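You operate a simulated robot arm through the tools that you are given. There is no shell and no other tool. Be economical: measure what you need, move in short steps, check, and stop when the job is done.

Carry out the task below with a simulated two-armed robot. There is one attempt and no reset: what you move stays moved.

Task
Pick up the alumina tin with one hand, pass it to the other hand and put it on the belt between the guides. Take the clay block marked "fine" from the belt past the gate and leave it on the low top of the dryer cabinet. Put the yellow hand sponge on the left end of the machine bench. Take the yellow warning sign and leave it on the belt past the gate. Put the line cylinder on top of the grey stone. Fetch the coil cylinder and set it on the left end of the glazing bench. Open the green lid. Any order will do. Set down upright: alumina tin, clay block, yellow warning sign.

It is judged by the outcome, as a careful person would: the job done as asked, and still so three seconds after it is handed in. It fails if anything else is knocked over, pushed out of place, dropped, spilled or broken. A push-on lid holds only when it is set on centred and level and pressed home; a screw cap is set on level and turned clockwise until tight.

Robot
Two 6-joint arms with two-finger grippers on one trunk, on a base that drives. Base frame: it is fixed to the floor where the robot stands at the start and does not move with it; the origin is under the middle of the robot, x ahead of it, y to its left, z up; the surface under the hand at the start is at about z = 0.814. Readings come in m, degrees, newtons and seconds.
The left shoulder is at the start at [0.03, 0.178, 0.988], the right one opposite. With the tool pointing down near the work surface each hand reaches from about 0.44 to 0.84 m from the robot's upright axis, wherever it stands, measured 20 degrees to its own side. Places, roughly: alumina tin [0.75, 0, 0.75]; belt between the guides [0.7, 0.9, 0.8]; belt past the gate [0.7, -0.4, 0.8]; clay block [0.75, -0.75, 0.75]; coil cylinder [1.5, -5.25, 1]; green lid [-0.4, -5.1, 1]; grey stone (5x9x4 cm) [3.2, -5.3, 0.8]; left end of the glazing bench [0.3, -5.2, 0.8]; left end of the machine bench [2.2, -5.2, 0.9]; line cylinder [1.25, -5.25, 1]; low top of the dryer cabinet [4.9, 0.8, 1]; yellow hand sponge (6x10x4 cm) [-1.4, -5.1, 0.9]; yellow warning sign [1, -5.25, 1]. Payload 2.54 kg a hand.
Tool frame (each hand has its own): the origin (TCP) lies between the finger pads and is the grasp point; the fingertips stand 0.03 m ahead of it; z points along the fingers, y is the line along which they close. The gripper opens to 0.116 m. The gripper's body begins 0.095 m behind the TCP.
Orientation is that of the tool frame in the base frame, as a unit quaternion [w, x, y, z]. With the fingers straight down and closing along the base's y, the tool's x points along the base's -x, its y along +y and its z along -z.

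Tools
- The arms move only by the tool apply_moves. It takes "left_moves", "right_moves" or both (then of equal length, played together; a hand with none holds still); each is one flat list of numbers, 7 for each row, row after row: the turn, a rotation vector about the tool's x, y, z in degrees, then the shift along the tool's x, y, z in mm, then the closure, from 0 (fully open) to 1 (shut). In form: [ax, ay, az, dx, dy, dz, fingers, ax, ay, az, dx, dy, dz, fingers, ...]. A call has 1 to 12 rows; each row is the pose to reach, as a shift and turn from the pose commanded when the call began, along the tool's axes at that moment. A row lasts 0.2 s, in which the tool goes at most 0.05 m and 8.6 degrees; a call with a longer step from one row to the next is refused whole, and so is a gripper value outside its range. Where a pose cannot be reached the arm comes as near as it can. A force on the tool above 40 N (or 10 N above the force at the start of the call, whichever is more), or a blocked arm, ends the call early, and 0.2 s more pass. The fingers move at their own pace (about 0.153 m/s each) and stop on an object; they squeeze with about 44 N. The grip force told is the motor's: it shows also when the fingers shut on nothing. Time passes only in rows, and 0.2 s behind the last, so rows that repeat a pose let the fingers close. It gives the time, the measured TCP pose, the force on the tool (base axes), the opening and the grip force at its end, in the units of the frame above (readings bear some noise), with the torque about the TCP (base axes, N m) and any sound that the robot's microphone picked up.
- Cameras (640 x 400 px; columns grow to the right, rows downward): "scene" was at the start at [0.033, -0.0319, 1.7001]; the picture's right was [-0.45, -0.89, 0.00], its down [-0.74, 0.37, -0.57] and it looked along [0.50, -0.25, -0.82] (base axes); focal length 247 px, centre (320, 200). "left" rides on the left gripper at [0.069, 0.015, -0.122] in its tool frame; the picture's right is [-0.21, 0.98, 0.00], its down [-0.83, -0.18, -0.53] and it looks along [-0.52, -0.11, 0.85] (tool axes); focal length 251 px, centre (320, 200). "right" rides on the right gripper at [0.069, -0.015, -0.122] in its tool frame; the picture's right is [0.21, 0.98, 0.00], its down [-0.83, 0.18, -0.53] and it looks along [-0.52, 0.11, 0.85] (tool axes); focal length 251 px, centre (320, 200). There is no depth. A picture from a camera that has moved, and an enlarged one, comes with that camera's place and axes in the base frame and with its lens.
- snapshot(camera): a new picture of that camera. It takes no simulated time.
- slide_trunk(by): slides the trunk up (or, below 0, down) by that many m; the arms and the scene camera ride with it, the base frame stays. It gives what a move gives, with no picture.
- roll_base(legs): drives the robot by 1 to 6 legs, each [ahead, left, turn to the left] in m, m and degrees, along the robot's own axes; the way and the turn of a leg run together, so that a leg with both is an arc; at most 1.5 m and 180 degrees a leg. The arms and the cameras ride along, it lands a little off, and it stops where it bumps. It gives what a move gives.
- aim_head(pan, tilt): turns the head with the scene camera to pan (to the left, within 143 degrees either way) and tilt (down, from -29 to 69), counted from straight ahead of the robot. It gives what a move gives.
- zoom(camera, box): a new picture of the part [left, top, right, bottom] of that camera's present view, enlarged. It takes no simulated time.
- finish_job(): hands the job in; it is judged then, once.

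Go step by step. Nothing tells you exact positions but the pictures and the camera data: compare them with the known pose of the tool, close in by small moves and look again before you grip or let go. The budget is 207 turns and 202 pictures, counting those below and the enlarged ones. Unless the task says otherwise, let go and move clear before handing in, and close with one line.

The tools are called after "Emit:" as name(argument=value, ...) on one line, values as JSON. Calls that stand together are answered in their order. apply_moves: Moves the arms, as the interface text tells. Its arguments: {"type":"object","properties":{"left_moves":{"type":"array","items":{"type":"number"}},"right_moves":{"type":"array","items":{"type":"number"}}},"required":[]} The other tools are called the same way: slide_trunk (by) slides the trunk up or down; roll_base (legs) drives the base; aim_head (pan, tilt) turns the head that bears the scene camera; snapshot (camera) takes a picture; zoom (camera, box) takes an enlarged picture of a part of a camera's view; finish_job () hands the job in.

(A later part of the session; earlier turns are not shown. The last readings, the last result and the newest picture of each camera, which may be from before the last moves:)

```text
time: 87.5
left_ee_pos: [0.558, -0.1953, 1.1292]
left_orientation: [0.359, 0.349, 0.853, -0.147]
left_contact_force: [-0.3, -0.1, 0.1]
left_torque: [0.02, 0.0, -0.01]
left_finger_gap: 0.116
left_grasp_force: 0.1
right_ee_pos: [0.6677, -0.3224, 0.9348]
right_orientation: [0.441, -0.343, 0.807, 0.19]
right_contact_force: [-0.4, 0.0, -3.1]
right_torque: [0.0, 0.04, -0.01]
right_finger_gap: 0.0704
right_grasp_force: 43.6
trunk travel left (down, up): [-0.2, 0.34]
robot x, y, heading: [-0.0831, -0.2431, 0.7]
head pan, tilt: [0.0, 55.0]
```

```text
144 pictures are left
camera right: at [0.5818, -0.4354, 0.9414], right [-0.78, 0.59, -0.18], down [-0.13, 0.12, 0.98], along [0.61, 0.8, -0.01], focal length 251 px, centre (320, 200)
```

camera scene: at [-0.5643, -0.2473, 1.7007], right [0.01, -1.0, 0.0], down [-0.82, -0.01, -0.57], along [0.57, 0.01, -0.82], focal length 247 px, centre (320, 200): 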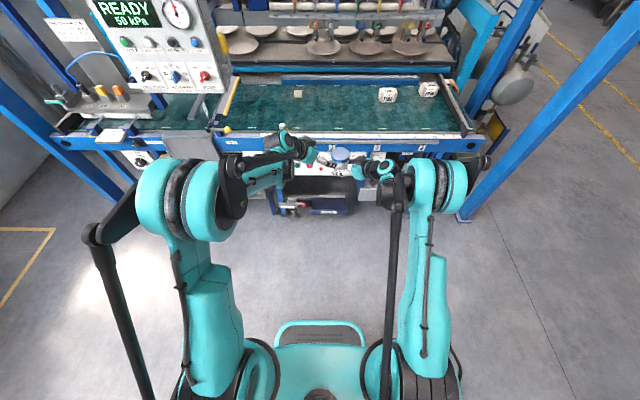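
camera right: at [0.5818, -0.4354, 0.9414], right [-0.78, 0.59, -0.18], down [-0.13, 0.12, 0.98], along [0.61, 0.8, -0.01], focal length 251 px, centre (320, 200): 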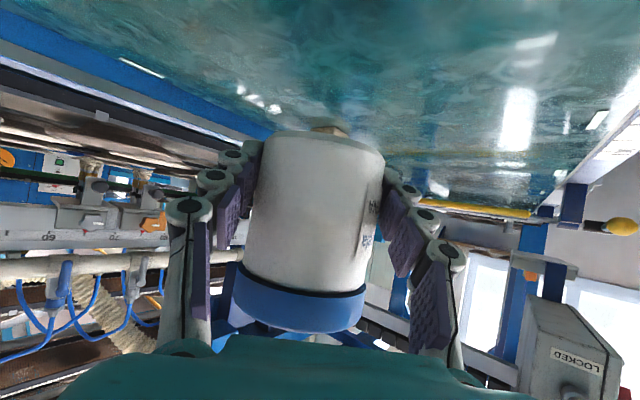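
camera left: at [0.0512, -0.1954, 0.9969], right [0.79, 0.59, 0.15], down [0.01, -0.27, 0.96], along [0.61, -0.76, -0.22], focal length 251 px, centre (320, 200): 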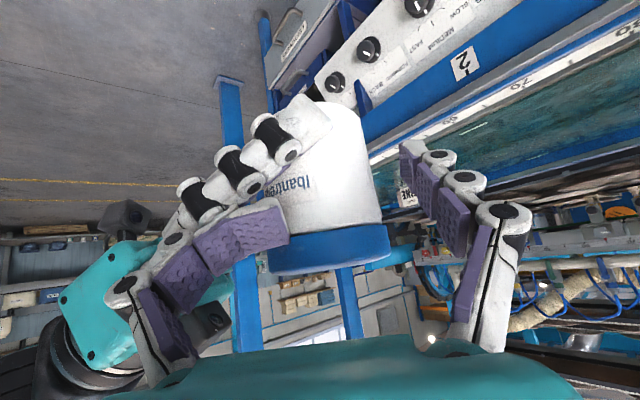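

I lower the tin to the belt, release, step back 20 mm, drop slightly, and re-grip with the fingertips.

Emit:
apply_moves(right_moves=[0, 0, 0, 25, 0, 16, 1, 0, 0, 0, 50, 0, 32, 1, 0, 0, 0, 70, 0, 45, 1, 0, 0, 0, 74, 0, 48, 1])

Emit:
apply_moves(right_moves=[0, 0, 0, 0, 0, 0, 0.5, 0, 0, 0, 0, 0, 0, 0.15, 0, 0, 0, 0, 0, 0, 0.15, 0, 0, 0, 7, 0, -7, 0.15, 0, 0, 0, 14, 0, -15, 0.15, 0, 0, 0, 14, 0, -15, 0.15])

Emit:
snapshot(camera="right")

```text
time: 88.5
left_ee_pos: [0.557, -0.1963, 1.1287]
left_orientation: [0.359, 0.349, 0.853, -0.147]
left_contact_force: [-0.5, 0.9, -0.2]
left_torque: [-0.01, -0.02, 0.0]
left_finger_gap: 0.1162
left_grasp_force: 0.1
right_ee_pos: [0.6681, -0.3223, 0.8467]
right_orientation: [0.441, -0.342, 0.807, 0.19]
right_contact_force: [0.3, -0.3, -2.5]
right_torque: [-0.02, 0.02, -0.02]
right_finger_gap: 0.0707
right_grasp_force: 43.8
trunk travel left (down, up): [-0.2, 0.34]
robot x, y, heading: [-0.0844, -0.2427, 0.6]
head pan, tilt: [0.0, 55.0]
```

```text
time: 90.0
left_ee_pos: [0.5569, -0.1952, 1.1303]
left_orientation: [0.36, 0.349, 0.853, -0.147]
left_contact_force: [0.0, 0.1, 0.7]
left_torque: [0.0, -0.03, 0.0]
left_finger_gap: 0.1161
left_grasp_force: 0.1
right_ee_pos: [0.6534, -0.3351, 0.8443]
right_orientation: [0.442, -0.342, 0.807, 0.19]
right_contact_force: [0.9, 0.4, 0.6]
right_torque: [0.01, -0.02, -0.01]
right_finger_gap: 0.0987
right_grasp_force: 0.0
trunk travel left (down, up): [-0.2, 0.34]
robot x, y, heading: [-0.0846, -0.241, 0.7]
head pan, tilt: [0.0, 55.0]
```

```text
143 pictures are left
camera right: at [0.5676, -0.4492, 0.8498], right [-0.78, 0.59, -0.18], down [-0.13, 0.12, 0.98], along [0.61, 0.8, -0.01], focal length 251 px, centre (320, 200)
```

right: 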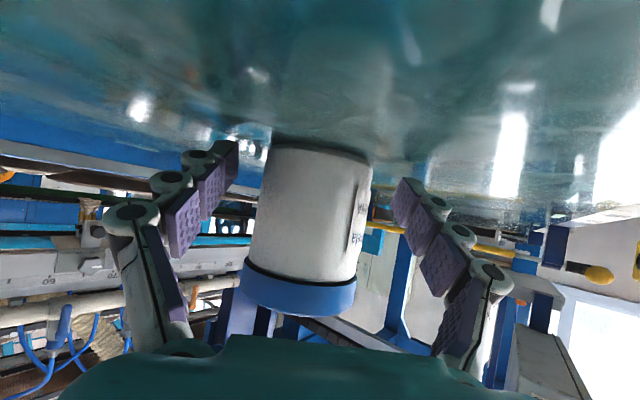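

Good. I close, lift and back away.

Emit:
apply_moves(right_moves=[0, 0, 0, 0, 0, 0, 0.6, 0, 0, 0, 0, 0, 0, 1, 0, 0, 0, 0, 0, 0, 1, 0, 0, 0, 0, 0, 0, 1, 0, 0, 0, -25, 0, -16, 1, 0, 0, 0, -50, 0, -32, 1, 0, 0, 0, -84, 0, -54, 1])

Emit:
roll_base(legs=[[-0.52, 0, 0]])

Emit:
snapshot(camera="right")

```text
time: 91.5
left_ee_pos: [0.555, -0.1956, 1.1307]
left_orientation: [0.359, 0.349, 0.853, -0.147]
left_contact_force: [-0.4, 0.3, 0.1]
left_torque: [0.04, -0.02, 0.05]
left_finger_gap: 0.1156
left_grasp_force: 0.1
right_ee_pos: [0.6518, -0.3368, 0.9441]
right_orientation: [0.443, -0.342, 0.807, 0.189]
right_contact_force: [0.2, 0.5, -2.5]
right_torque: [-0.08, 0.06, -0.01]
right_finger_gap: 0.0695
right_grasp_force: 43.9
trunk travel left (down, up): [-0.2, 0.34]
robot x, y, heading: [-0.0877, -0.2437, 0.7]
head pan, tilt: [0.0, 55.0]
```

```text
time: 94.6
left_ee_pos: [0.0345, -0.2015, 1.1297]
left_orientation: [0.359, 0.349, 0.853, -0.146]
left_contact_force: [-0.9, -0.4, 0.0]
left_torque: [0.0, 0.02, 0.01]
left_finger_gap: 0.1161
left_grasp_force: 0.2
right_ee_pos: [0.1312, -0.3422, 0.9435]
right_orientation: [0.442, -0.343, 0.807, 0.19]
right_contact_force: [-0.5, -0.2, -2.6]
right_torque: [-0.09, 0.06, -0.02]
right_finger_gap: 0.0696
right_grasp_force: 44.3
trunk travel left (down, up): [-0.2, 0.34]
robot x, y, heading: [-0.6096, -0.2449, 0.6]
head pan, tilt: [0.0, 55.0]
```

```text
142 pictures are left
camera right: at [0.0446, -0.4561, 0.9498], right [-0.78, 0.59, -0.18], down [-0.13, 0.12, 0.98], along [0.61, 0.8, -0.01], focal length 251 px, centre (320, 200)
```

right: 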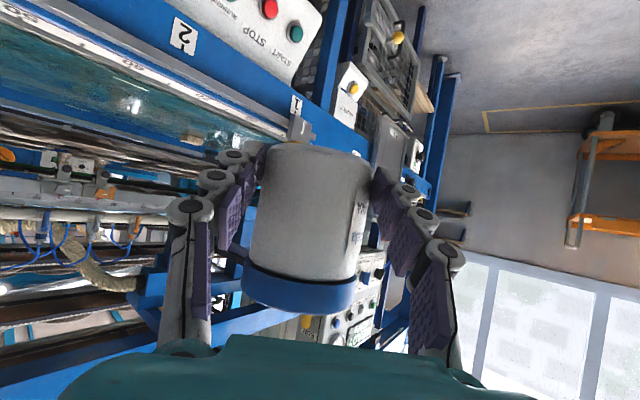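

Now I swing the right hand to point left (yaw 90°) with the tin, while the left hand moves clear and turns to point right.

Emit:
apply_moves(left_moves=[0, 0, 0, 16, 18, -34, 0, 0, 0, 0, 31, 36, -68, 0, 0, 0, 0, 47, 54, -102, 0, 0, 0, 0, 62, 72, -135, 0, 0, 0, 0, 62, 72, -135, 0, 0, 0, 0, 62, 72, -135, 0], right_moves=[-6.3, 0, -4, 4, 20, -7, 1, -12.6, 0, -8.1, 9, 40, -14, 1, -19, 0, -12.1, 13, 60, -21, 1, -25.3, 0, -16.2, 18, 80, -28, 1, -31.6, 0, -20.2, 22, 100, -35, 1, -38, 0, -24.3, 27, 119, -42, 1])

Emit:
apply_moves(left_moves=[5.4, 0, 5.2, 0, 0, 0, 0, 10.7, 0, 10.5, 0, 0, 0, 0, 16.1, 0, 15.7, 0, 0, 0, 0, 21.5, 0, 21, 0, 0, 0, 0, 26.8, 0, 26.2, 0, 0, 0, 0, 32.2, 0, 31.5, 0, 0, 0, 0])

Emit:
snapshot(camera="scene")

Emit:
snapshot(camera="left")

```text
time: 96.0
left_ee_pos: [-0.0162, -0.0515, 1.1813]
left_orientation: [0.358, 0.349, 0.853, -0.148]
left_contact_force: [0.0, -0.4, 0.4]
left_torque: [-0.04, 0.03, 0.0]
left_finger_gap: 0.1161
left_grasp_force: 0.2
right_ee_pos: [0.0097, -0.2966, 0.9436]
right_orientation: [-0.336, 0.627, -0.612, -0.346]
right_contact_force: [0.3, 0.2, -3.2]
right_torque: [-0.11, 0.01, 0.01]
right_finger_gap: 0.0693
right_grasp_force: 44.0
trunk travel left (down, up): [-0.2, 0.34]
robot x, y, heading: [-0.61, -0.2472, 0.8]
head pan, tilt: [0.0, 55.0]
```

```text
time: 97.4
left_ee_pos: [-0.0149, -0.0524, 1.1801]
left_orientation: [0.275, 0.65, 0.653, -0.274]
left_contact_force: [-0.3, 0.5, 0.2]
left_torque: [-0.01, 0.01, -0.02]
left_finger_gap: 0.1158
left_grasp_force: 0.1
right_ee_pos: [0.0113, -0.2972, 0.9423]
right_orientation: [-0.336, 0.626, -0.613, -0.346]
right_contact_force: [-0.2, 0.1, -2.5]
right_torque: [-0.06, 0.02, 0.0]
right_finger_gap: 0.0692
right_grasp_force: 43.8
trunk travel left (down, up): [-0.2, 0.34]
robot x, y, heading: [-0.6085, -0.2503, 0.6]
head pan, tilt: [0.0, 55.0]
```

```text
141 pictures are left
camera scene: at [-0.565, -0.2473, 1.7007], right [0.01, -1.0, 0.0], down [-0.82, -0.01, -0.57], along [0.57, 0.01, -0.82], focal length 247 px, centre (320, 200)
```

scene: 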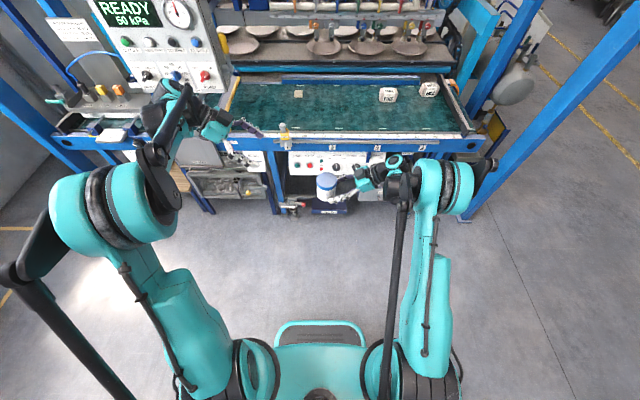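

```text
140 pictures are left
camera left: at [-0.0001, 0.084, 1.2149], right [0.98, -0.14, 0.15], down [-0.18, -0.2, 0.96], along [-0.11, -0.97, -0.22], focal length 251 px, centre (320, 200)
```

left: 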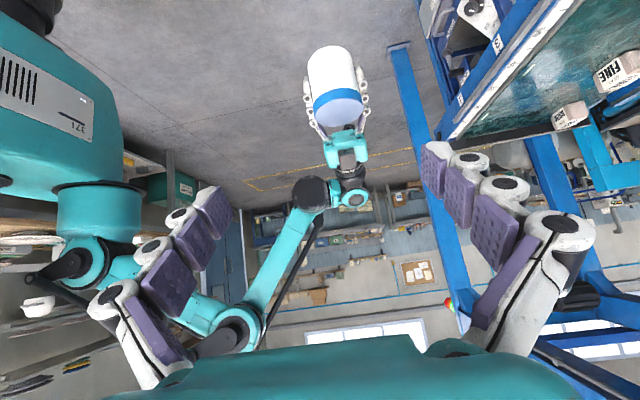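

The hands now oppose each other cleanly, with the tin at about (0.011, −0.275). I advance the left hand to a pregrasp 10 cm short.

Emit:
apply_moves(left_moves=[0, 0, 0, 0, 7, 46, 0.14, 0, 0, 0, 0, 13, 92, 0.14, 0, 0, 0, 0, 19, 138, 0.14, 0, 0, 0, 0, 25.5, 185, 0.14])

Emit:
snapshot(camera="left")

```text
time: 98.4
left_ee_pos: [0.011, -0.1855, 1.0491]
left_orientation: [0.275, 0.649, 0.655, -0.273]
left_contact_force: [0.1, -0.6, -0.1]
left_torque: [-0.01, 0.03, -0.01]
left_finger_gap: 0.0995
left_grasp_force: 0.2
right_ee_pos: [0.0108, -0.2973, 0.9427]
right_orientation: [-0.336, 0.626, -0.613, -0.346]
right_contact_force: [0.8, -0.2, -3.3]
right_torque: [-0.07, 0.01, 0.04]
right_finger_gap: 0.0693
right_grasp_force: 43.8
trunk travel left (down, up): [-0.2, 0.34]
robot x, y, heading: [-0.6051, -0.2482, 1.2]
head pan, tilt: [0.0, 55.0]
```

```text
139 pictures are left
camera left: at [0.0258, -0.0499, 1.0849], right [0.98, -0.14, 0.15], down [-0.18, -0.2, 0.96], along [-0.11, -0.97, -0.22], focal length 251 px, centre (320, 200)
```

left: 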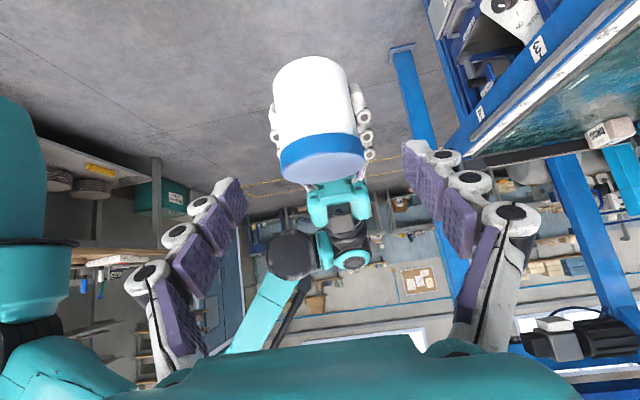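

Centred on the body below the lid. I advance 100 mm in small steps.

Emit:
apply_moves(left_moves=[0, 0, 0, 3, -2, 35, 0.14, 0, 0, 0, 3, -2, 65, 0.14, 0, 0, 0, 3, -2, 85, 0.14, 0, 0, 0, 3, -2, 100, 0.14, 0, 0, 0, 3, -2, 100, 0.14])

Emit:
snapshot(camera="left")

Emit:
snapshot(camera="right")

```text
time: 99.6
left_ee_pos: [0.0092, -0.2536, 0.9773]
left_orientation: [0.275, 0.649, 0.655, -0.273]
left_contact_force: [-0.1, 0.1, 0.3]
left_torque: [0.02, 0.0, 0.02]
left_finger_gap: 0.0996
left_grasp_force: 0.1
right_ee_pos: [0.0097, -0.2971, 0.9442]
right_orientation: [-0.336, 0.626, -0.614, -0.344]
right_contact_force: [-0.7, -0.2, -2.7]
right_torque: [-0.11, -0.02, 0.0]
right_finger_gap: 0.0695
right_grasp_force: 43.8
trunk travel left (down, up): [-0.2, 0.34]
robot x, y, heading: [-0.6064, -0.2469, 0.6]
head pan, tilt: [0.0, 55.0]
```

```text
138 pictures are left
camera left: at [0.024, -0.1174, 1.0124], right [0.98, -0.14, 0.15], down [-0.18, -0.2, 0.96], along [-0.11, -0.97, -0.22], focal length 251 px, centre (320, 200)
```

left: 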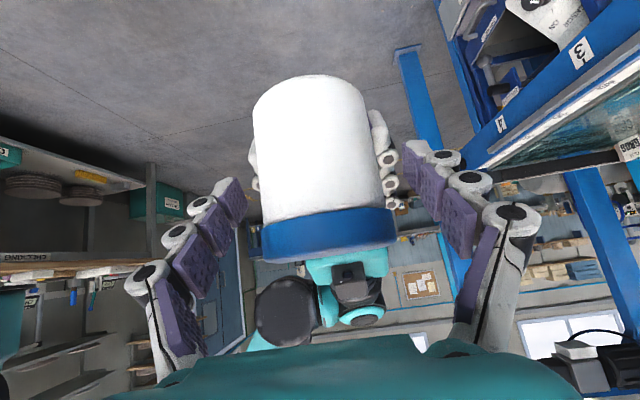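

```text
137 pictures are left
camera right: at [0.0283, -0.4381, 0.9495], right [-0.97, -0.14, -0.18], down [-0.18, -0.01, 0.98], along [-0.14, 0.99, -0.01], focal length 251 px, centre (320, 200)
```

right: 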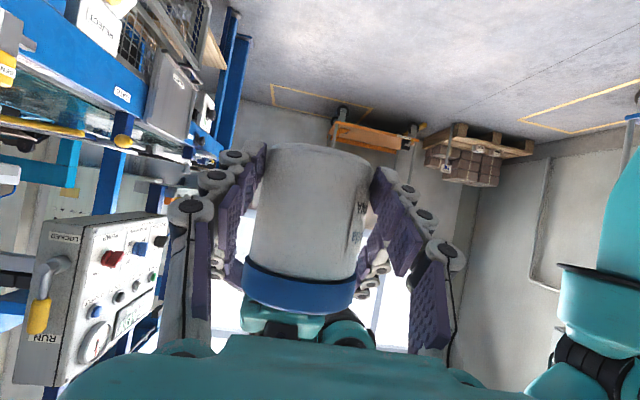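

No contact so far; both hands are around the tin. I close the left fingers.

Emit:
apply_moves(left_moves=[0, 0, 0, 0, 0, 0, 0.3, 0, 0, 0, 0, 0, 0, 0.6, 0, 0, 0, 0, 0, 0, 1, 0, 0, 0, 0, 0, 0, 1, 0, 0, 0, 0, 0, 0, 1])

Emit:
snapshot(camera="left")

Emit:
snapshot(camera="right")

```text
time: 100.8
left_ee_pos: [0.0088, -0.2542, 0.9787]
left_orientation: [0.275, 0.65, 0.654, -0.274]
left_contact_force: [-8.2, 4.8, 5.1]
left_torque: [-0.03, 0.16, -0.6]
left_finger_gap: 0.0695
left_grasp_force: 44.1
right_ee_pos: [0.0087, -0.2984, 0.9435]
right_orientation: [-0.337, 0.625, -0.614, -0.344]
right_contact_force: [8.2, -4.1, -8.3]
right_torque: [-0.19, 0.17, 0.2]
right_finger_gap: 0.0697
right_grasp_force: 43.8
trunk travel left (down, up): [-0.2, 0.34]
robot x, y, heading: [-0.6042, -0.248, 0.6]
head pan, tilt: [0.0, 55.0]
```

```text
136 pictures are left
camera left: at [0.0239, -0.1173, 1.0126], right [0.98, -0.14, 0.15], down [-0.18, -0.2, 0.96], along [-0.11, -0.97, -0.22], focal length 251 px, centre (320, 200)
```

left: 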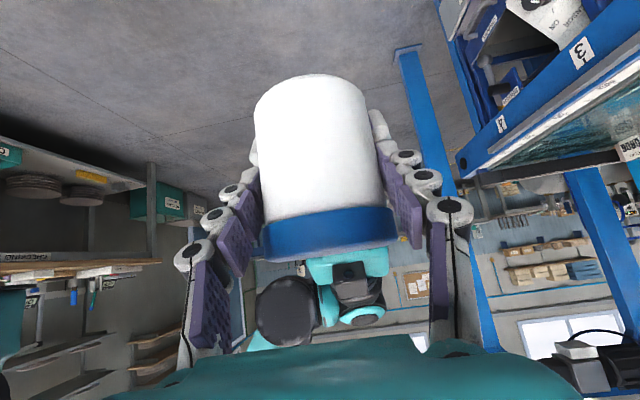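

```text
135 pictures are left
camera right: at [0.0285, -0.4385, 0.9493], right [-0.97, -0.13, -0.18], down [-0.18, -0.01, 0.98], along [-0.13, 0.99, -0.01], focal length 251 px, centre (320, 200)
```

right: 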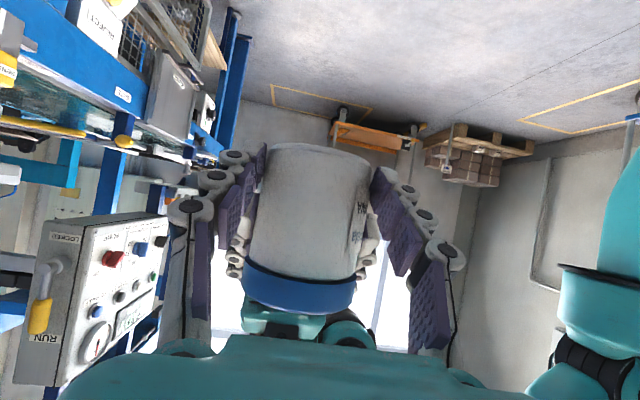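

Both hands hold the tin. I open the right hand and draw it straight back.

Emit:
apply_moves(right_moves=[0, 0, 0, 0, 0, 0, 0.7, 0, 0, 0, 0, 0, 0, 0.3, 0, 0, 0, 0, 0, 0, 0, 0, 0, 0, 0, 0, 0, 0, 0, 0, 0, 0, 0, -30, 0, 0, 0, 0, 0, 0, -70, 0, 0, 0, 0, 0, 0, -110, 0, 0, 0, 0, 0, 0, -150, 0])

Emit:
snapshot(camera="right")

Emit:
snapshot(camera="left")

```text
time: 102.6
left_ee_pos: [0.0088, -0.2537, 0.9781]
left_orientation: [0.275, 0.649, 0.655, -0.273]
left_contact_force: [-0.3, 0.2, 0.2]
left_torque: [0.03, -0.01, 0.02]
left_finger_gap: 0.0698
left_grasp_force: 44.4
right_ee_pos: [0.0126, -0.4233, 1.0247]
right_orientation: [-0.336, 0.626, -0.613, -0.345]
right_contact_force: [0.4, 0.3, -0.2]
right_torque: [0.01, 0.02, 0.01]
right_finger_gap: 0.1162
right_grasp_force: 0.0
trunk travel left (down, up): [-0.2, 0.34]
robot x, y, heading: [-0.6062, -0.2499, 0.8]
head pan, tilt: [0.0, 55.0]
```

```text
134 pictures are left
camera right: at [0.031, -0.5648, 1.0302], right [-0.97, -0.14, -0.18], down [-0.18, -0.01, 0.98], along [-0.14, 0.99, -0.01], focal length 251 px, centre (320, 200)
```

right: 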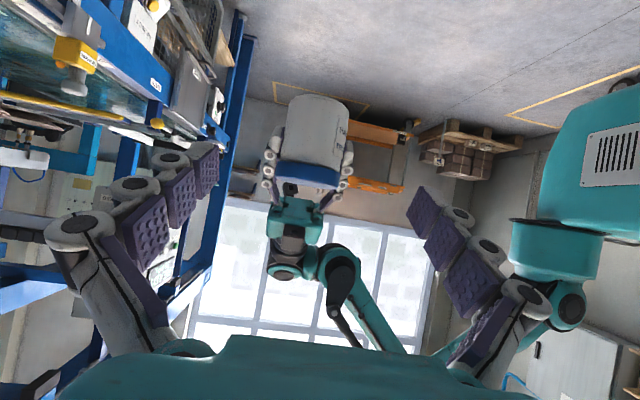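

```text
133 pictures are left
camera left: at [0.0238, -0.1178, 1.0128], right [0.98, -0.14, 0.15], down [-0.18, -0.2, 0.96], along [-0.11, -0.97, -0.22], focal length 251 px, centre (320, 200)
```

left: 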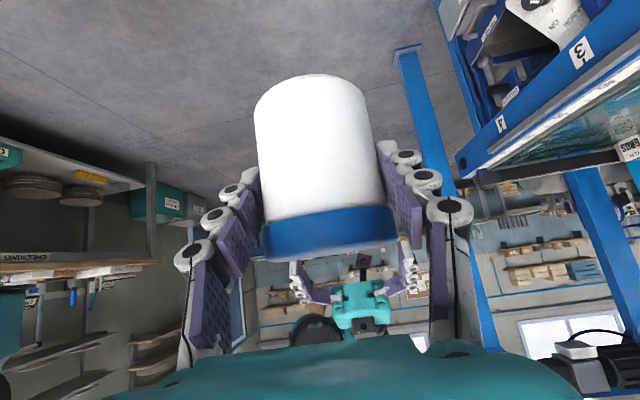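

Transfer done. Now I turn the left hand (with tin) to point forward and tuck the right hand back.

Emit:
apply_moves(left_moves=[-5.9, 0, -5.7, 4, 0, -15, 1, -11.7, 0, -11.4, 9, 0, -30, 1, -17.6, 0, -17.1, 13, 0, -44, 1, -23.4, 0, -22.8, 17, 0, -59, 1, -29.3, 0, -28.5, 22, 0, -74, 1, -35.1, 0, -34.3, 26, 0, -89, 1, -41, 0, -40, 31, 0, -104, 1, -46.8, 0, -45.7, 35, 0, -119, 1, -52.7, 0, -51.4, 39, 0, -133, 1, -58.5, 0, -57.1, 44, 0, -148, 1, -64.4, 0, -62.8, 48, 0, -163, 1], right_moves=[6.1, 0, 3.9, 0, 9, -16, 0, 12.3, 0, 7.8, 0, 18, -33, 0, 18.4, 0, 11.7, -1, 27, -49, 0, 24.5, 0, 15.6, -1, 36, -65, 0, 30.7, 0, 19.5, -2, 45, -82, 0, 36.8, 0, 23.3, -2, 55, -98, 0, 43, 0, 27.2, -3, 64, -115, 0, 49.1, 0, 31.1, -3, 73, -131, 0, 55.2, 0, 35, -3, 82, -147, 0, 61.4, 0, 38.9, -4, 91, -164, 0, 67.5, 0, 42.8, -4, 100, -180, 0])

Emit:
snapshot(camera="scene")

```text
time: 105.0
left_ee_pos: [0.0071, -0.1024, 1.0583]
left_orientation: [0.39, -0.004, 0.921, 0.002]
left_contact_force: [-0.9, -0.4, -3.3]
left_torque: [-0.01, 0.04, 0.02]
left_finger_gap: 0.0697
left_grasp_force: 44.4
right_ee_pos: [-0.0836, -0.5749, 1.125]
right_orientation: [0.479, -0.086, 0.872, 0.047]
right_contact_force: [0.3, 0.4, -0.1]
right_torque: [0.0, 0.0, -0.06]
right_finger_gap: 0.1161
right_grasp_force: 0.1
trunk travel left (down, up): [-0.2, 0.34]
robot x, y, heading: [-0.6069, -0.2476, 0.4]
head pan, tilt: [0.0, 55.0]
```

```text
132 pictures are left
camera scene: at [-0.5675, -0.247, 1.7008], right [0.01, -1.0, 0.0], down [-0.82, -0.01, -0.57], along [0.57, 0.01, -0.82], focal length 247 px, centre (320, 200)
```

scene: 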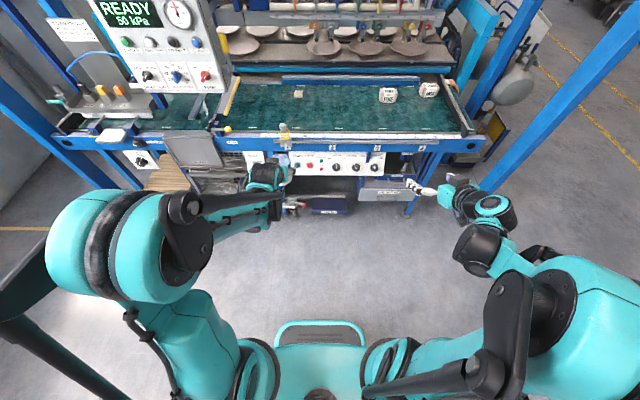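

I drive left to face the guides and look from there.

Emit:
roll_base(legs=[[0, 1.15, 0]])

Emit:
aim_head(pan=5, tilt=36)

Emit:
zoom(camera="scene", box=[180, 90, 460, 265])

```text
time: 110.9
left_ee_pos: [-0.0026, 1.053, 1.0579]
left_orientation: [0.388, -0.002, 0.922, 0.001]
left_contact_force: [0.3, 0.3, -3.2]
left_torque: [0.03, 0.0, -0.04]
left_finger_gap: 0.0695
left_grasp_force: 44.1
right_ee_pos: [-0.0963, 0.5822, 1.1248]
right_orientation: [0.478, -0.086, 0.873, 0.047]
right_contact_force: [-0.4, -0.4, 0.0]
right_torque: [-0.02, -0.01, -0.04]
right_finger_gap: 0.1161
right_grasp_force: 0.1
trunk travel left (down, up): [-0.2, 0.34]
robot x, y, heading: [-0.6172, 0.9077, 0.4]
head pan, tilt: [0.0, 55.0]
```

```text
time: 111.7
left_ee_pos: [-0.0025, 1.0534, 1.0576]
left_orientation: [0.389, 0.0, 0.921, 0.001]
left_contact_force: [0.0, 0.7, -3.3]
left_torque: [-0.03, 0.02, -0.01]
left_finger_gap: 0.0694
left_grasp_force: 43.6
right_ee_pos: [-0.0963, 0.5819, 1.1232]
right_orientation: [0.479, -0.085, 0.873, 0.046]
right_contact_force: [-0.2, 0.4, 0.4]
right_torque: [-0.03, -0.02, 0.01]
right_finger_gap: 0.116
right_grasp_force: 0.1
trunk travel left (down, up): [-0.2, 0.34]
robot x, y, heading: [-0.62, 0.9086, 0.3]
head pan, tilt: [5.0, 36.0]
```

```text
2.29 times, centred on (320, 178) of scene
camera zoom: at [-0.5624, 0.9188, 1.7274], right [0.09, -1.0, 0.0], down [-0.59, -0.06, -0.81], along [0.8, 0.08, -0.59], focal length 565 px, centre (320, 251)
```

zoom: 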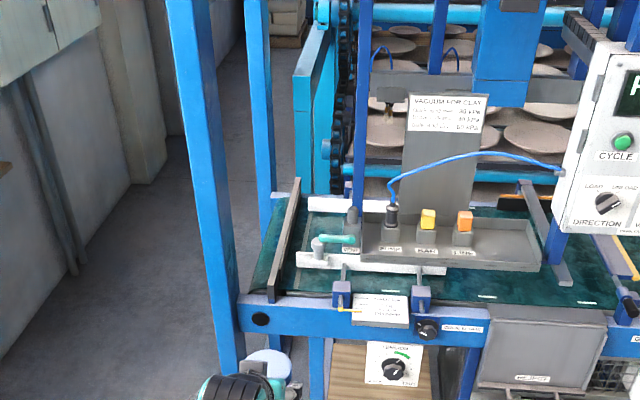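

The guides span roughly x 0.60–0.85, y 0.71–1.09, with a valve lever near (0.46, 0.99, 1.03). I lift the tin above the lever, tuck the right hand, then drive in.

Emit:
apply_moves(left_moves=[0, 0, 0, -22, 5, -21, 1, 0, 0, 0, -43, 10, -42, 1, 0, 0, 0, -65, 15, -63, 1, 0, 0, 0, -86, 20, -84, 1], right_moves=[0, 0, 0, 30, 7, -24, 0, 0, 0, 0, 60, 14, -48, 0, 0, 0, 0, 91, 22, -73, 0, 0, 0, 0, 121, 29, -97, 0])

Emit:
snapshot(camera="scene")

```text
time: 112.7
left_ee_pos: [-0.0044, 1.0724, 1.1786]
left_orientation: [0.388, -0.001, 0.922, 0.001]
left_contact_force: [-1.2, -0.4, -3.9]
left_torque: [0.0, 0.05, 0.0]
left_finger_gap: 0.0694
left_grasp_force: 44.0
right_ee_pos: [-0.2468, 0.5814, 1.075]
right_orientation: [0.479, -0.085, 0.872, 0.047]
right_contact_force: [0.8, -0.1, -0.1]
right_torque: [0.0, 0.02, -0.01]
right_finger_gap: 0.1159
right_grasp_force: 0.0
trunk travel left (down, up): [-0.2, 0.34]
robot x, y, heading: [-0.6193, 0.9135, 0.3]
head pan, tilt: [5.0, 36.0]
```

```text
130 pictures are left
camera scene: at [-0.5636, 0.9187, 1.7275], right [0.1, -1.0, 0.0], down [-0.58, -0.06, -0.81], along [0.81, 0.08, -0.59], focal length 247 px, centre (320, 200)
```

scene: 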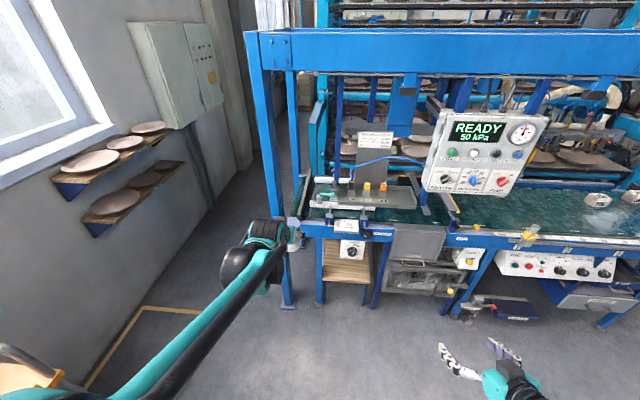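

The wrist should clear the left post; I drive forward 0.5 m, slightly right.

Emit:
roll_base(legs=[[0.5, -0.03, 0]])

Emit:
aim_head(pan=20, tilt=48)

Emit:
snapshot(camera="scene")

Emit:
snapshot(camera="left")

```text
time: 115.7
left_ee_pos: [0.5003, 1.0471, 1.1785]
left_orientation: [0.387, -0.001, 0.922, 0.001]
left_contact_force: [-0.2, -0.3, -3.3]
left_torque: [-0.03, 0.03, -0.02]
left_finger_gap: 0.0697
left_grasp_force: 44.3
right_ee_pos: [0.2581, 0.5562, 1.0752]
right_orientation: [0.479, -0.084, 0.872, 0.046]
right_contact_force: [0.9, 0.2, 0.2]
right_torque: [0.0, 0.01, 0.04]
right_finger_gap: 0.1158
right_grasp_force: 0.0
trunk travel left (down, up): [-0.2, 0.34]
robot x, y, heading: [-0.1143, 0.8855, 0.8]
head pan, tilt: [5.0, 36.0]
```

```text
time: 116.5
left_ee_pos: [0.5005, 1.0478, 1.1787]
left_orientation: [0.388, -0.003, 0.921, 0.002]
left_contact_force: [-0.4, 0.3, -3.1]
left_torque: [0.0, 0.04, 0.01]
left_finger_gap: 0.0695
left_grasp_force: 43.7
right_ee_pos: [0.2575, 0.5564, 1.0749]
right_orientation: [0.479, -0.086, 0.872, 0.047]
right_contact_force: [-0.5, -0.2, -0.3]
right_torque: [0.0, -0.02, -0.02]
right_finger_gap: 0.1159
right_grasp_force: 0.1
trunk travel left (down, up): [-0.2, 0.34]
robot x, y, heading: [-0.1209, 0.8811, 0.5]
head pan, tilt: [20.0, 48.0]
```

```text
129 pictures are left
camera scene: at [-0.073, 0.9122, 1.71], right [0.35, -0.94, 0.0], down [-0.7, -0.26, -0.67], along [0.63, 0.23, -0.74], focal length 247 px, centre (320, 200)
```

scene: 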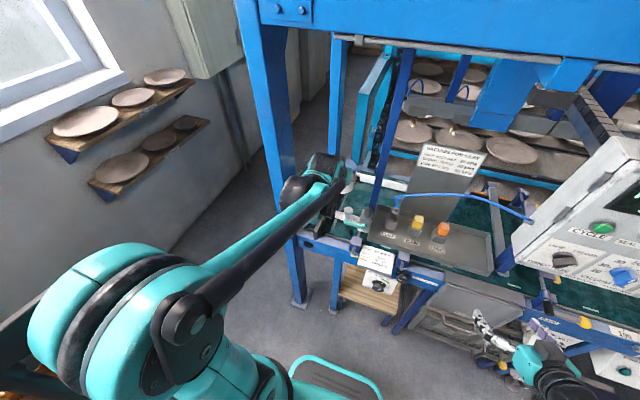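

```text
128 pictures are left
camera left: at [0.3642, 1.0623, 1.2136], right [0.14, 0.98, 0.16], down [0.2, -0.18, 0.96], along [0.97, -0.11, -0.22], focal length 251 px, centre (320, 200)
```

left: 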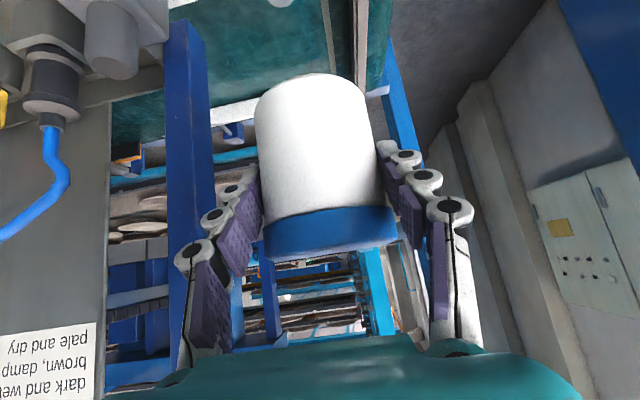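

The path is free (a thin post stands at about y 0.93). I extend the tin forward over the guides at this height.

Emit:
apply_moves(left_moves=[0, 0, 0, -32, -2, 33, 1, 0, 0, 0, -64, -4, 66, 1, 0, 0, 0, -96, -5, 99, 1, 0, 0, 0, -127, -5, 131, 1])

Emit:
snapshot(camera="scene")

Emit:
snapshot(camera="left")

```text
time: 117.5
left_ee_pos: [0.6846, 1.0448, 1.1758]
left_orientation: [0.387, -0.002, 0.922, 0.001]
left_contact_force: [1.0, 0.8, -3.0]
left_torque: [0.0, 0.07, 0.02]
left_finger_gap: 0.0695
left_grasp_force: 44.3
right_ee_pos: [0.2579, 0.5562, 1.0729]
right_orientation: [0.478, -0.085, 0.873, 0.047]
right_contact_force: [-0.4, 0.0, 0.6]
right_torque: [0.02, 0.05, 0.0]
right_finger_gap: 0.1161
right_grasp_force: 0.1
trunk travel left (down, up): [-0.2, 0.34]
robot x, y, heading: [-0.1151, 0.8848, 0.2]
head pan, tilt: [20.0, 48.0]
```

```text
127 pictures are left
camera scene: at [-0.0706, 0.9124, 1.7099], right [0.35, -0.94, 0.0], down [-0.7, -0.26, -0.67], along [0.63, 0.23, -0.74], focal length 247 px, centre (320, 200)
```

scene: 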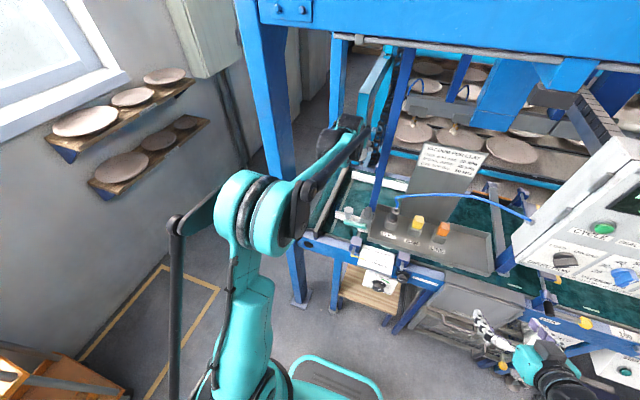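

```text
126 pictures are left
camera left: at [0.5489, 1.0591, 1.2114], right [0.15, 0.98, 0.15], down [0.2, -0.18, 0.96], along [0.97, -0.11, -0.22], focal length 251 px, centre (320, 200)
```

left: 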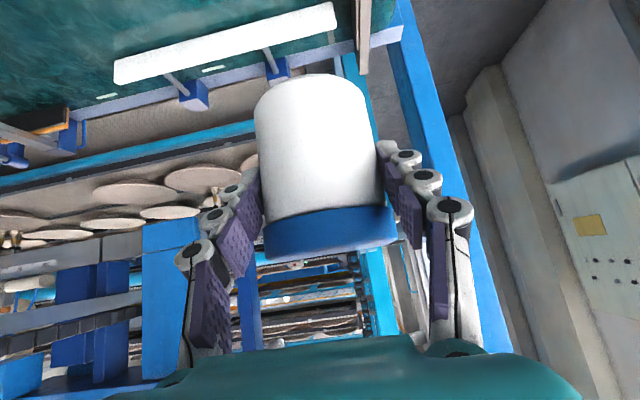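

Clear. I lower in two stages, watching the lever and post.

Emit:
apply_moves(left_moves=[0, 0, 0, 29, 0, 28, 1, 0, 0, 0, 57, 0, 56, 1, 0, 0, 0, 86, 0, 84, 1, 0, 0, 0, 115, 0, 112, 1, 0, 0, 0, 143, 0, 139, 1])

Emit:
snapshot(camera="scene")

Emit:
snapshot(camera="left")

```text
time: 118.7
left_ee_pos: [0.6821, 1.0448, 0.9771]
left_orientation: [0.388, -0.002, 0.922, 0.001]
left_contact_force: [1.0, 0.6, -3.6]
left_torque: [0.05, 0.04, 0.01]
left_finger_gap: 0.0697
left_grasp_force: 43.6
right_ee_pos: [0.2576, 0.5555, 1.0747]
right_orientation: [0.479, -0.085, 0.873, 0.047]
right_contact_force: [0.9, 0.0, 0.5]
right_torque: [0.0, 0.04, -0.02]
right_finger_gap: 0.116
right_grasp_force: 0.1
trunk travel left (down, up): [-0.2, 0.34]
robot x, y, heading: [-0.117, 0.8853, 0.6]
head pan, tilt: [20.0, 48.0]
```

```text
125 pictures are left
camera scene: at [-0.0714, 0.9124, 1.7099], right [0.35, -0.94, 0.0], down [-0.7, -0.26, -0.67], along [0.63, 0.23, -0.74], focal length 247 px, centre (320, 200)
```

scene: 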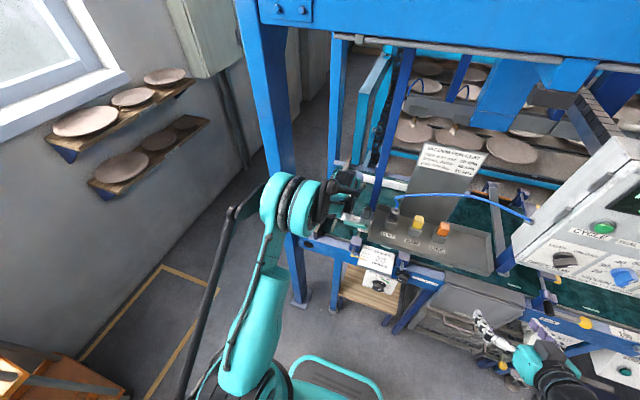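

```text
124 pictures are left
camera left: at [0.5477, 1.0591, 1.0124], right [0.14, 0.98, 0.15], down [0.2, -0.18, 0.96], along [0.97, -0.11, -0.22], focal length 251 px, centre (320, 200)
```

left: 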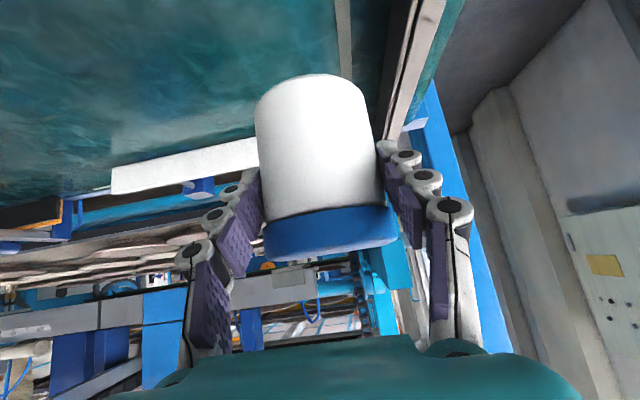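

The belt's end roller is near y 1.08, so I shift the tin 18 mm right, then lower further.

Emit:
apply_moves(left_moves=[0, 0, 0, 0, -18, 0, 1, 0, 0, 0, 22, -18, 21, 1, 0, 0, 0, 43, -18, 42, 1, 0, 0, 0, 61, -18, 59, 1])

Emit:
snapshot(camera="left")

Emit:
snapshot(camera="scene")

```text
time: 119.7
left_ee_pos: [0.6819, 1.026, 0.8971]
left_orientation: [0.389, -0.003, 0.921, 0.002]
left_contact_force: [-0.3, -0.7, -3.8]
left_torque: [0.01, 0.04, -0.01]
left_finger_gap: 0.0697
left_grasp_force: 44.3
right_ee_pos: [0.256, 0.557, 1.0759]
right_orientation: [0.48, -0.085, 0.872, 0.047]
right_contact_force: [0.1, -0.2, -0.1]
right_torque: [0.0, 0.01, 0.0]
right_finger_gap: 0.116
right_grasp_force: 0.0
trunk travel left (down, up): [-0.2, 0.34]
robot x, y, heading: [-0.1153, 0.8843, 0.4]
head pan, tilt: [20.0, 48.0]
```

```text
123 pictures are left
camera left: at [0.5459, 1.0409, 0.932], right [0.14, 0.98, 0.15], down [0.19, -0.18, 0.96], along [0.97, -0.11, -0.22], focal length 251 px, centre (320, 200)
```

left: 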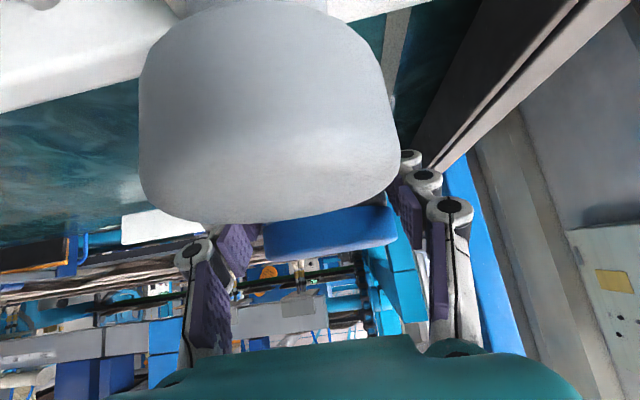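

```text
122 pictures are left
camera scene: at [-0.0753, 0.9125, 1.711], right [0.35, -0.94, 0.0], down [-0.69, -0.26, -0.67], along [0.63, 0.23, -0.74], focal length 247 px, centre (320, 200)
```

scene: 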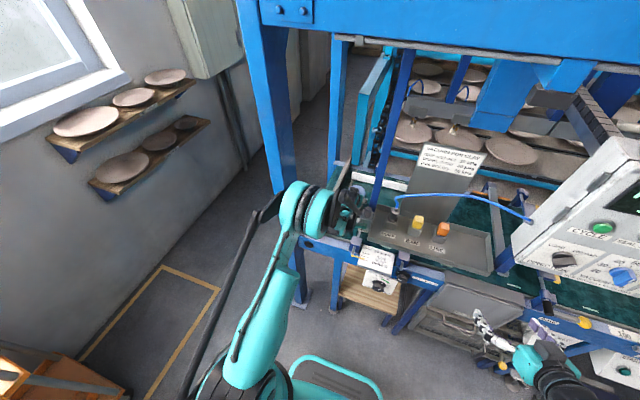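

A grey lever valve stands just in front of the hand on the guide, and there is clearance above it. I lower the last 17 mm gently.

Emit:
apply_moves(left_moves=[0, 0, 0, 6, 0, 6, 1, 0, 0, 0, 10, 0, 9, 1, 0, 0, 0, 12, 0, 11, 1, 0, 0, 0, 12, 0, 11, 1])

Emit:
snapshot(camera="left")

```text
time: 120.7
left_ee_pos: [0.6788, 1.0286, 0.8879]
left_orientation: [0.391, -0.004, 0.92, 0.001]
left_contact_force: [-0.1, -0.4, -2.7]
left_torque: [0.02, 0.03, 0.01]
left_finger_gap: 0.0696
left_grasp_force: 44.1
right_ee_pos: [0.2515, 0.558, 1.0782]
right_orientation: [0.481, -0.087, 0.871, 0.048]
right_contact_force: [-0.1, 0.4, 0.2]
right_torque: [-0.03, -0.01, -0.05]
right_finger_gap: 0.116
right_grasp_force: 0.0
trunk travel left (down, up): [-0.2, 0.34]
robot x, y, heading: [-0.1136, 0.8839, 0.4]
head pan, tilt: [20.0, 48.0]
```

```text
121 pictures are left
camera left: at [0.5433, 1.043, 0.9227], right [0.14, 0.98, 0.15], down [0.19, -0.18, 0.97], along [0.97, -0.11, -0.21], focal length 251 px, centre (320, 200)
```

left: 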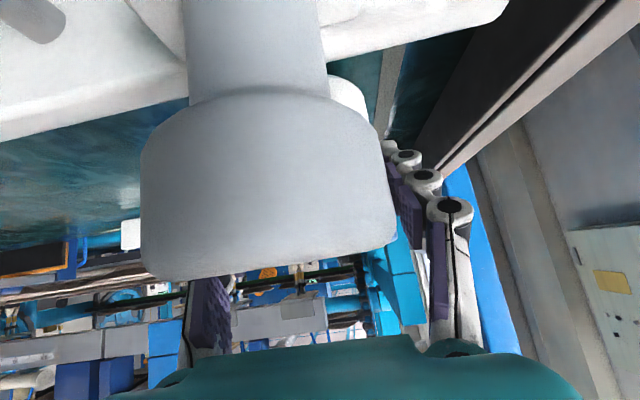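

The robot is leaning slightly: some arm part is resting on something. I back up and look closely.

Emit:
apply_moves(left_moves=[0, 0, 0, -10, 0, -10, 1, 0, 0, 0, -15, 0, -14, 1])

Emit:
zoom(camera="scene", box=[240, 130, 450, 261])

Emit:
snapshot(camera="right")

```text
time: 121.2
left_ee_pos: [0.6778, 1.0288, 0.8968]
left_orientation: [0.39, -0.003, 0.921, 0.001]
left_contact_force: [-0.8, 0.0, -2.6]
left_torque: [0.03, 0.03, -0.01]
left_finger_gap: 0.0695
left_grasp_force: 43.7
right_ee_pos: [0.2532, 0.5593, 1.0764]
right_orientation: [0.479, -0.086, 0.872, 0.045]
right_contact_force: [0.3, -0.2, 0.4]
right_torque: [-0.01, 0.01, 0.03]
right_finger_gap: 0.1161
right_grasp_force: 0.0
trunk travel left (down, up): [-0.2, 0.34]
robot x, y, heading: [-0.1165, 0.8865, 0.5]
head pan, tilt: [20.0, 48.0]
```

```text
3.05 times, centred on (345, 196) of scene
camera zoom: at [-0.0778, 0.917, 1.7089], right [0.35, -0.94, 0.0], down [-0.69, -0.26, -0.67], along [0.63, 0.23, -0.74], focal length 753 px, centre (244, 214)
```

zoom: 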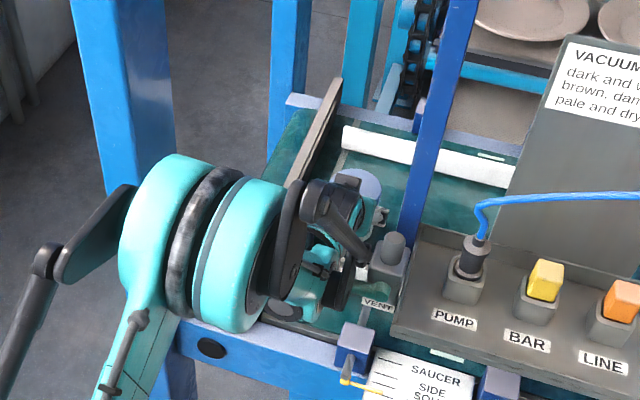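

```text
119 pictures are left
camera right: at [0.12, 0.5157, 1.0814], right [-0.3, 0.94, -0.18], down [-0.04, 0.18, 0.98], along [0.95, 0.31, -0.01], focal length 251 px, centre (320, 200)
```

right: 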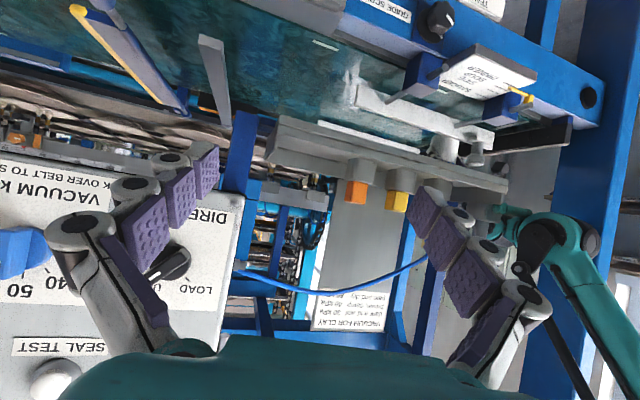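

The elbow or wrist sits right at the rail and vent valve. Raising the trunk will lift the elbow, so I slide up 0.2 m and then lower the hand again from the higher shoulder.

Emit:
slide_trunk(by=0.2)

Emit:
apply_moves(left_moves=[0, 0, 0, 25, 0, 24, 1, 0, 0, 0, 50, 0, 49, 1, 0, 0, 0, 75, 0, 73, 1, 0, 0, 0, 100, 0, 97, 1, 0, 0, 0, 125, 0, 122, 1])

Emit:
zoom(camera="scene", box=[240, 130, 450, 261])

```text
time: 123.4
left_ee_pos: [0.6821, 1.0264, 1.098]
left_orientation: [0.388, -0.002, 0.922, 0.001]
left_contact_force: [0.7, -0.1, -2.1]
left_torque: [0.02, 0.04, 0.02]
left_finger_gap: 0.0696
left_grasp_force: 43.8
right_ee_pos: [0.2585, 0.5566, 1.2743]
right_orientation: [0.479, -0.084, 0.873, 0.046]
right_contact_force: [-0.3, 0.5, 0.6]
right_torque: [0.0, -0.03, -0.04]
right_finger_gap: 0.1159
right_grasp_force: 0.0
trunk travel left (down, up): [-0.4, 0.14]
robot x, y, heading: [-0.1186, 0.8828, 0.3]
head pan, tilt: [20.0, 48.0]
```

```text
time: 124.6
left_ee_pos: [0.6792, 1.0262, 0.9252]
left_orientation: [0.388, -0.002, 0.922, 0.001]
left_contact_force: [1.8, -0.4, -3.1]
left_torque: [-0.01, 0.01, 0.0]
left_finger_gap: 0.0697
left_grasp_force: 44.6
left hand out of reach, approached as far as the arm can: row 5
right_ee_pos: [0.2573, 0.5565, 1.2756]
right_orientation: [0.478, -0.085, 0.873, 0.047]
right_contact_force: [0.4, 0.1, -0.4]
right_torque: [-0.02, 0.01, 0.01]
right_finger_gap: 0.1161
right_grasp_force: 0.1
trunk travel left (down, up): [-0.4, 0.14]
robot x, y, heading: [-0.1158, 0.8834, 0.4]
head pan, tilt: [20.0, 48.0]
```

```text
3.05 times, centred on (345, 196) of scene
camera zoom: at [-0.0719, 0.9125, 1.91], right [0.35, -0.94, 0.0], down [-0.7, -0.26, -0.67], along [0.63, 0.23, -0.74], focal length 753 px, centre (244, 214)
```

zoom: 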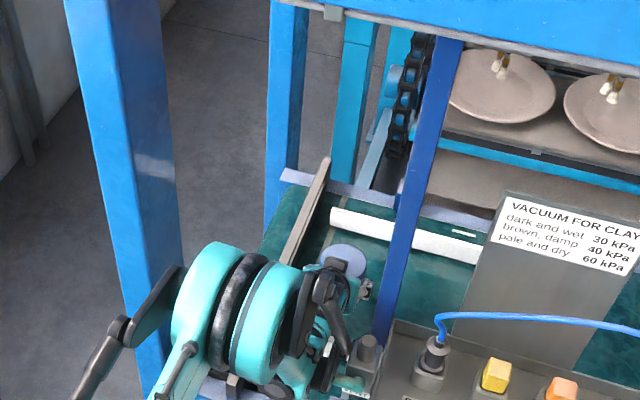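

Too high a shoulder limits the reach. I use half: raise the hand 0.1, slide the trunk down 0.1, then lower.

Emit:
apply_moves(left_moves=[0, 0, 0, -25, 0, -24, 1, 0, 0, 0, -50, 0, -49, 1, 0, 0, 0, -72, 0, -70, 1])

Emit:
slide_trunk(by=-0.1)

Emit:
apply_moves(left_moves=[0, 0, 0, 8, 0, 8, 1, 0, 0, 0, 16, 0, 16, 1, 0, 0, 0, 24, 0, 23, 1])

Emit:
zoom(camera="scene", box=[240, 130, 450, 261])

```text
time: 125.4
left_ee_pos: [0.6793, 1.0256, 1.027]
left_orientation: [0.389, -0.002, 0.921, 0.002]
left_contact_force: [-0.5, -0.4, -2.6]
left_torque: [-0.01, 0.04, 0.0]
left_finger_gap: 0.0697
left_grasp_force: 44.0
right_ee_pos: [0.2566, 0.5555, 1.2745]
right_orientation: [0.478, -0.086, 0.873, 0.048]
right_contact_force: [0.2, -0.9, -0.6]
right_torque: [0.02, -0.02, 0.0]
right_finger_gap: 0.1162
right_grasp_force: 0.0
trunk travel left (down, up): [-0.4, 0.14]
robot x, y, heading: [-0.1149, 0.8833, 0.6]
head pan, tilt: [20.0, 48.0]
```

```text
time: 126.8
left_ee_pos: [0.6805, 1.0267, 0.9275]
left_orientation: [0.389, -0.002, 0.921, 0.002]
left_contact_force: [0.9, 0.0, -2.3]
left_torque: [0.0, 0.02, -0.02]
left_finger_gap: 0.0695
left_grasp_force: 44.0
right_ee_pos: [0.258, 0.5566, 1.1745]
right_orientation: [0.478, -0.086, 0.873, 0.048]
right_contact_force: [-0.5, -0.3, -0.3]
right_torque: [-0.03, -0.01, -0.02]
right_finger_gap: 0.1161
right_grasp_force: 0.1
trunk travel left (down, up): [-0.3, 0.24]
robot x, y, heading: [-0.115, 0.8883, 0.1]
head pan, tilt: [20.0, 48.0]
```

```text
time: 127.5
left_ee_pos: [0.6805, 1.0279, 0.8962]
left_orientation: [0.388, -0.003, 0.922, 0.002]
left_contact_force: [-0.1, 1.0, -3.7]
left_torque: [0.04, 0.04, 0.01]
left_finger_gap: 0.0696
left_grasp_force: 43.8
right_ee_pos: [0.2564, 0.5559, 1.1763]
right_orientation: [0.48, -0.085, 0.872, 0.047]
right_contact_force: [0.3, -0.5, 0.1]
right_torque: [0.01, -0.01, -0.01]
right_finger_gap: 0.1159
right_grasp_force: 0.1
trunk travel left (down, up): [-0.3, 0.24]
robot x, y, heading: [-0.1136, 0.886, 0.3]
head pan, tilt: [20.0, 48.0]
```

```text
3.05 times, centred on (345, 196) of scene
camera zoom: at [-0.0748, 0.9121, 1.811], right [0.35, -0.94, 0.0], down [-0.7, -0.26, -0.67], along [0.63, 0.23, -0.74], focal length 753 px, centre (244, 214)
```

zoom: 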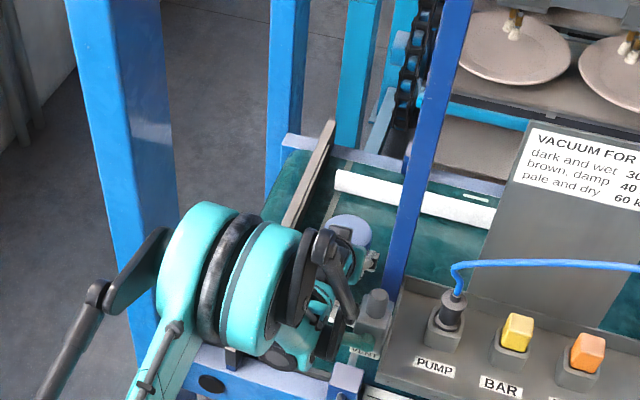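

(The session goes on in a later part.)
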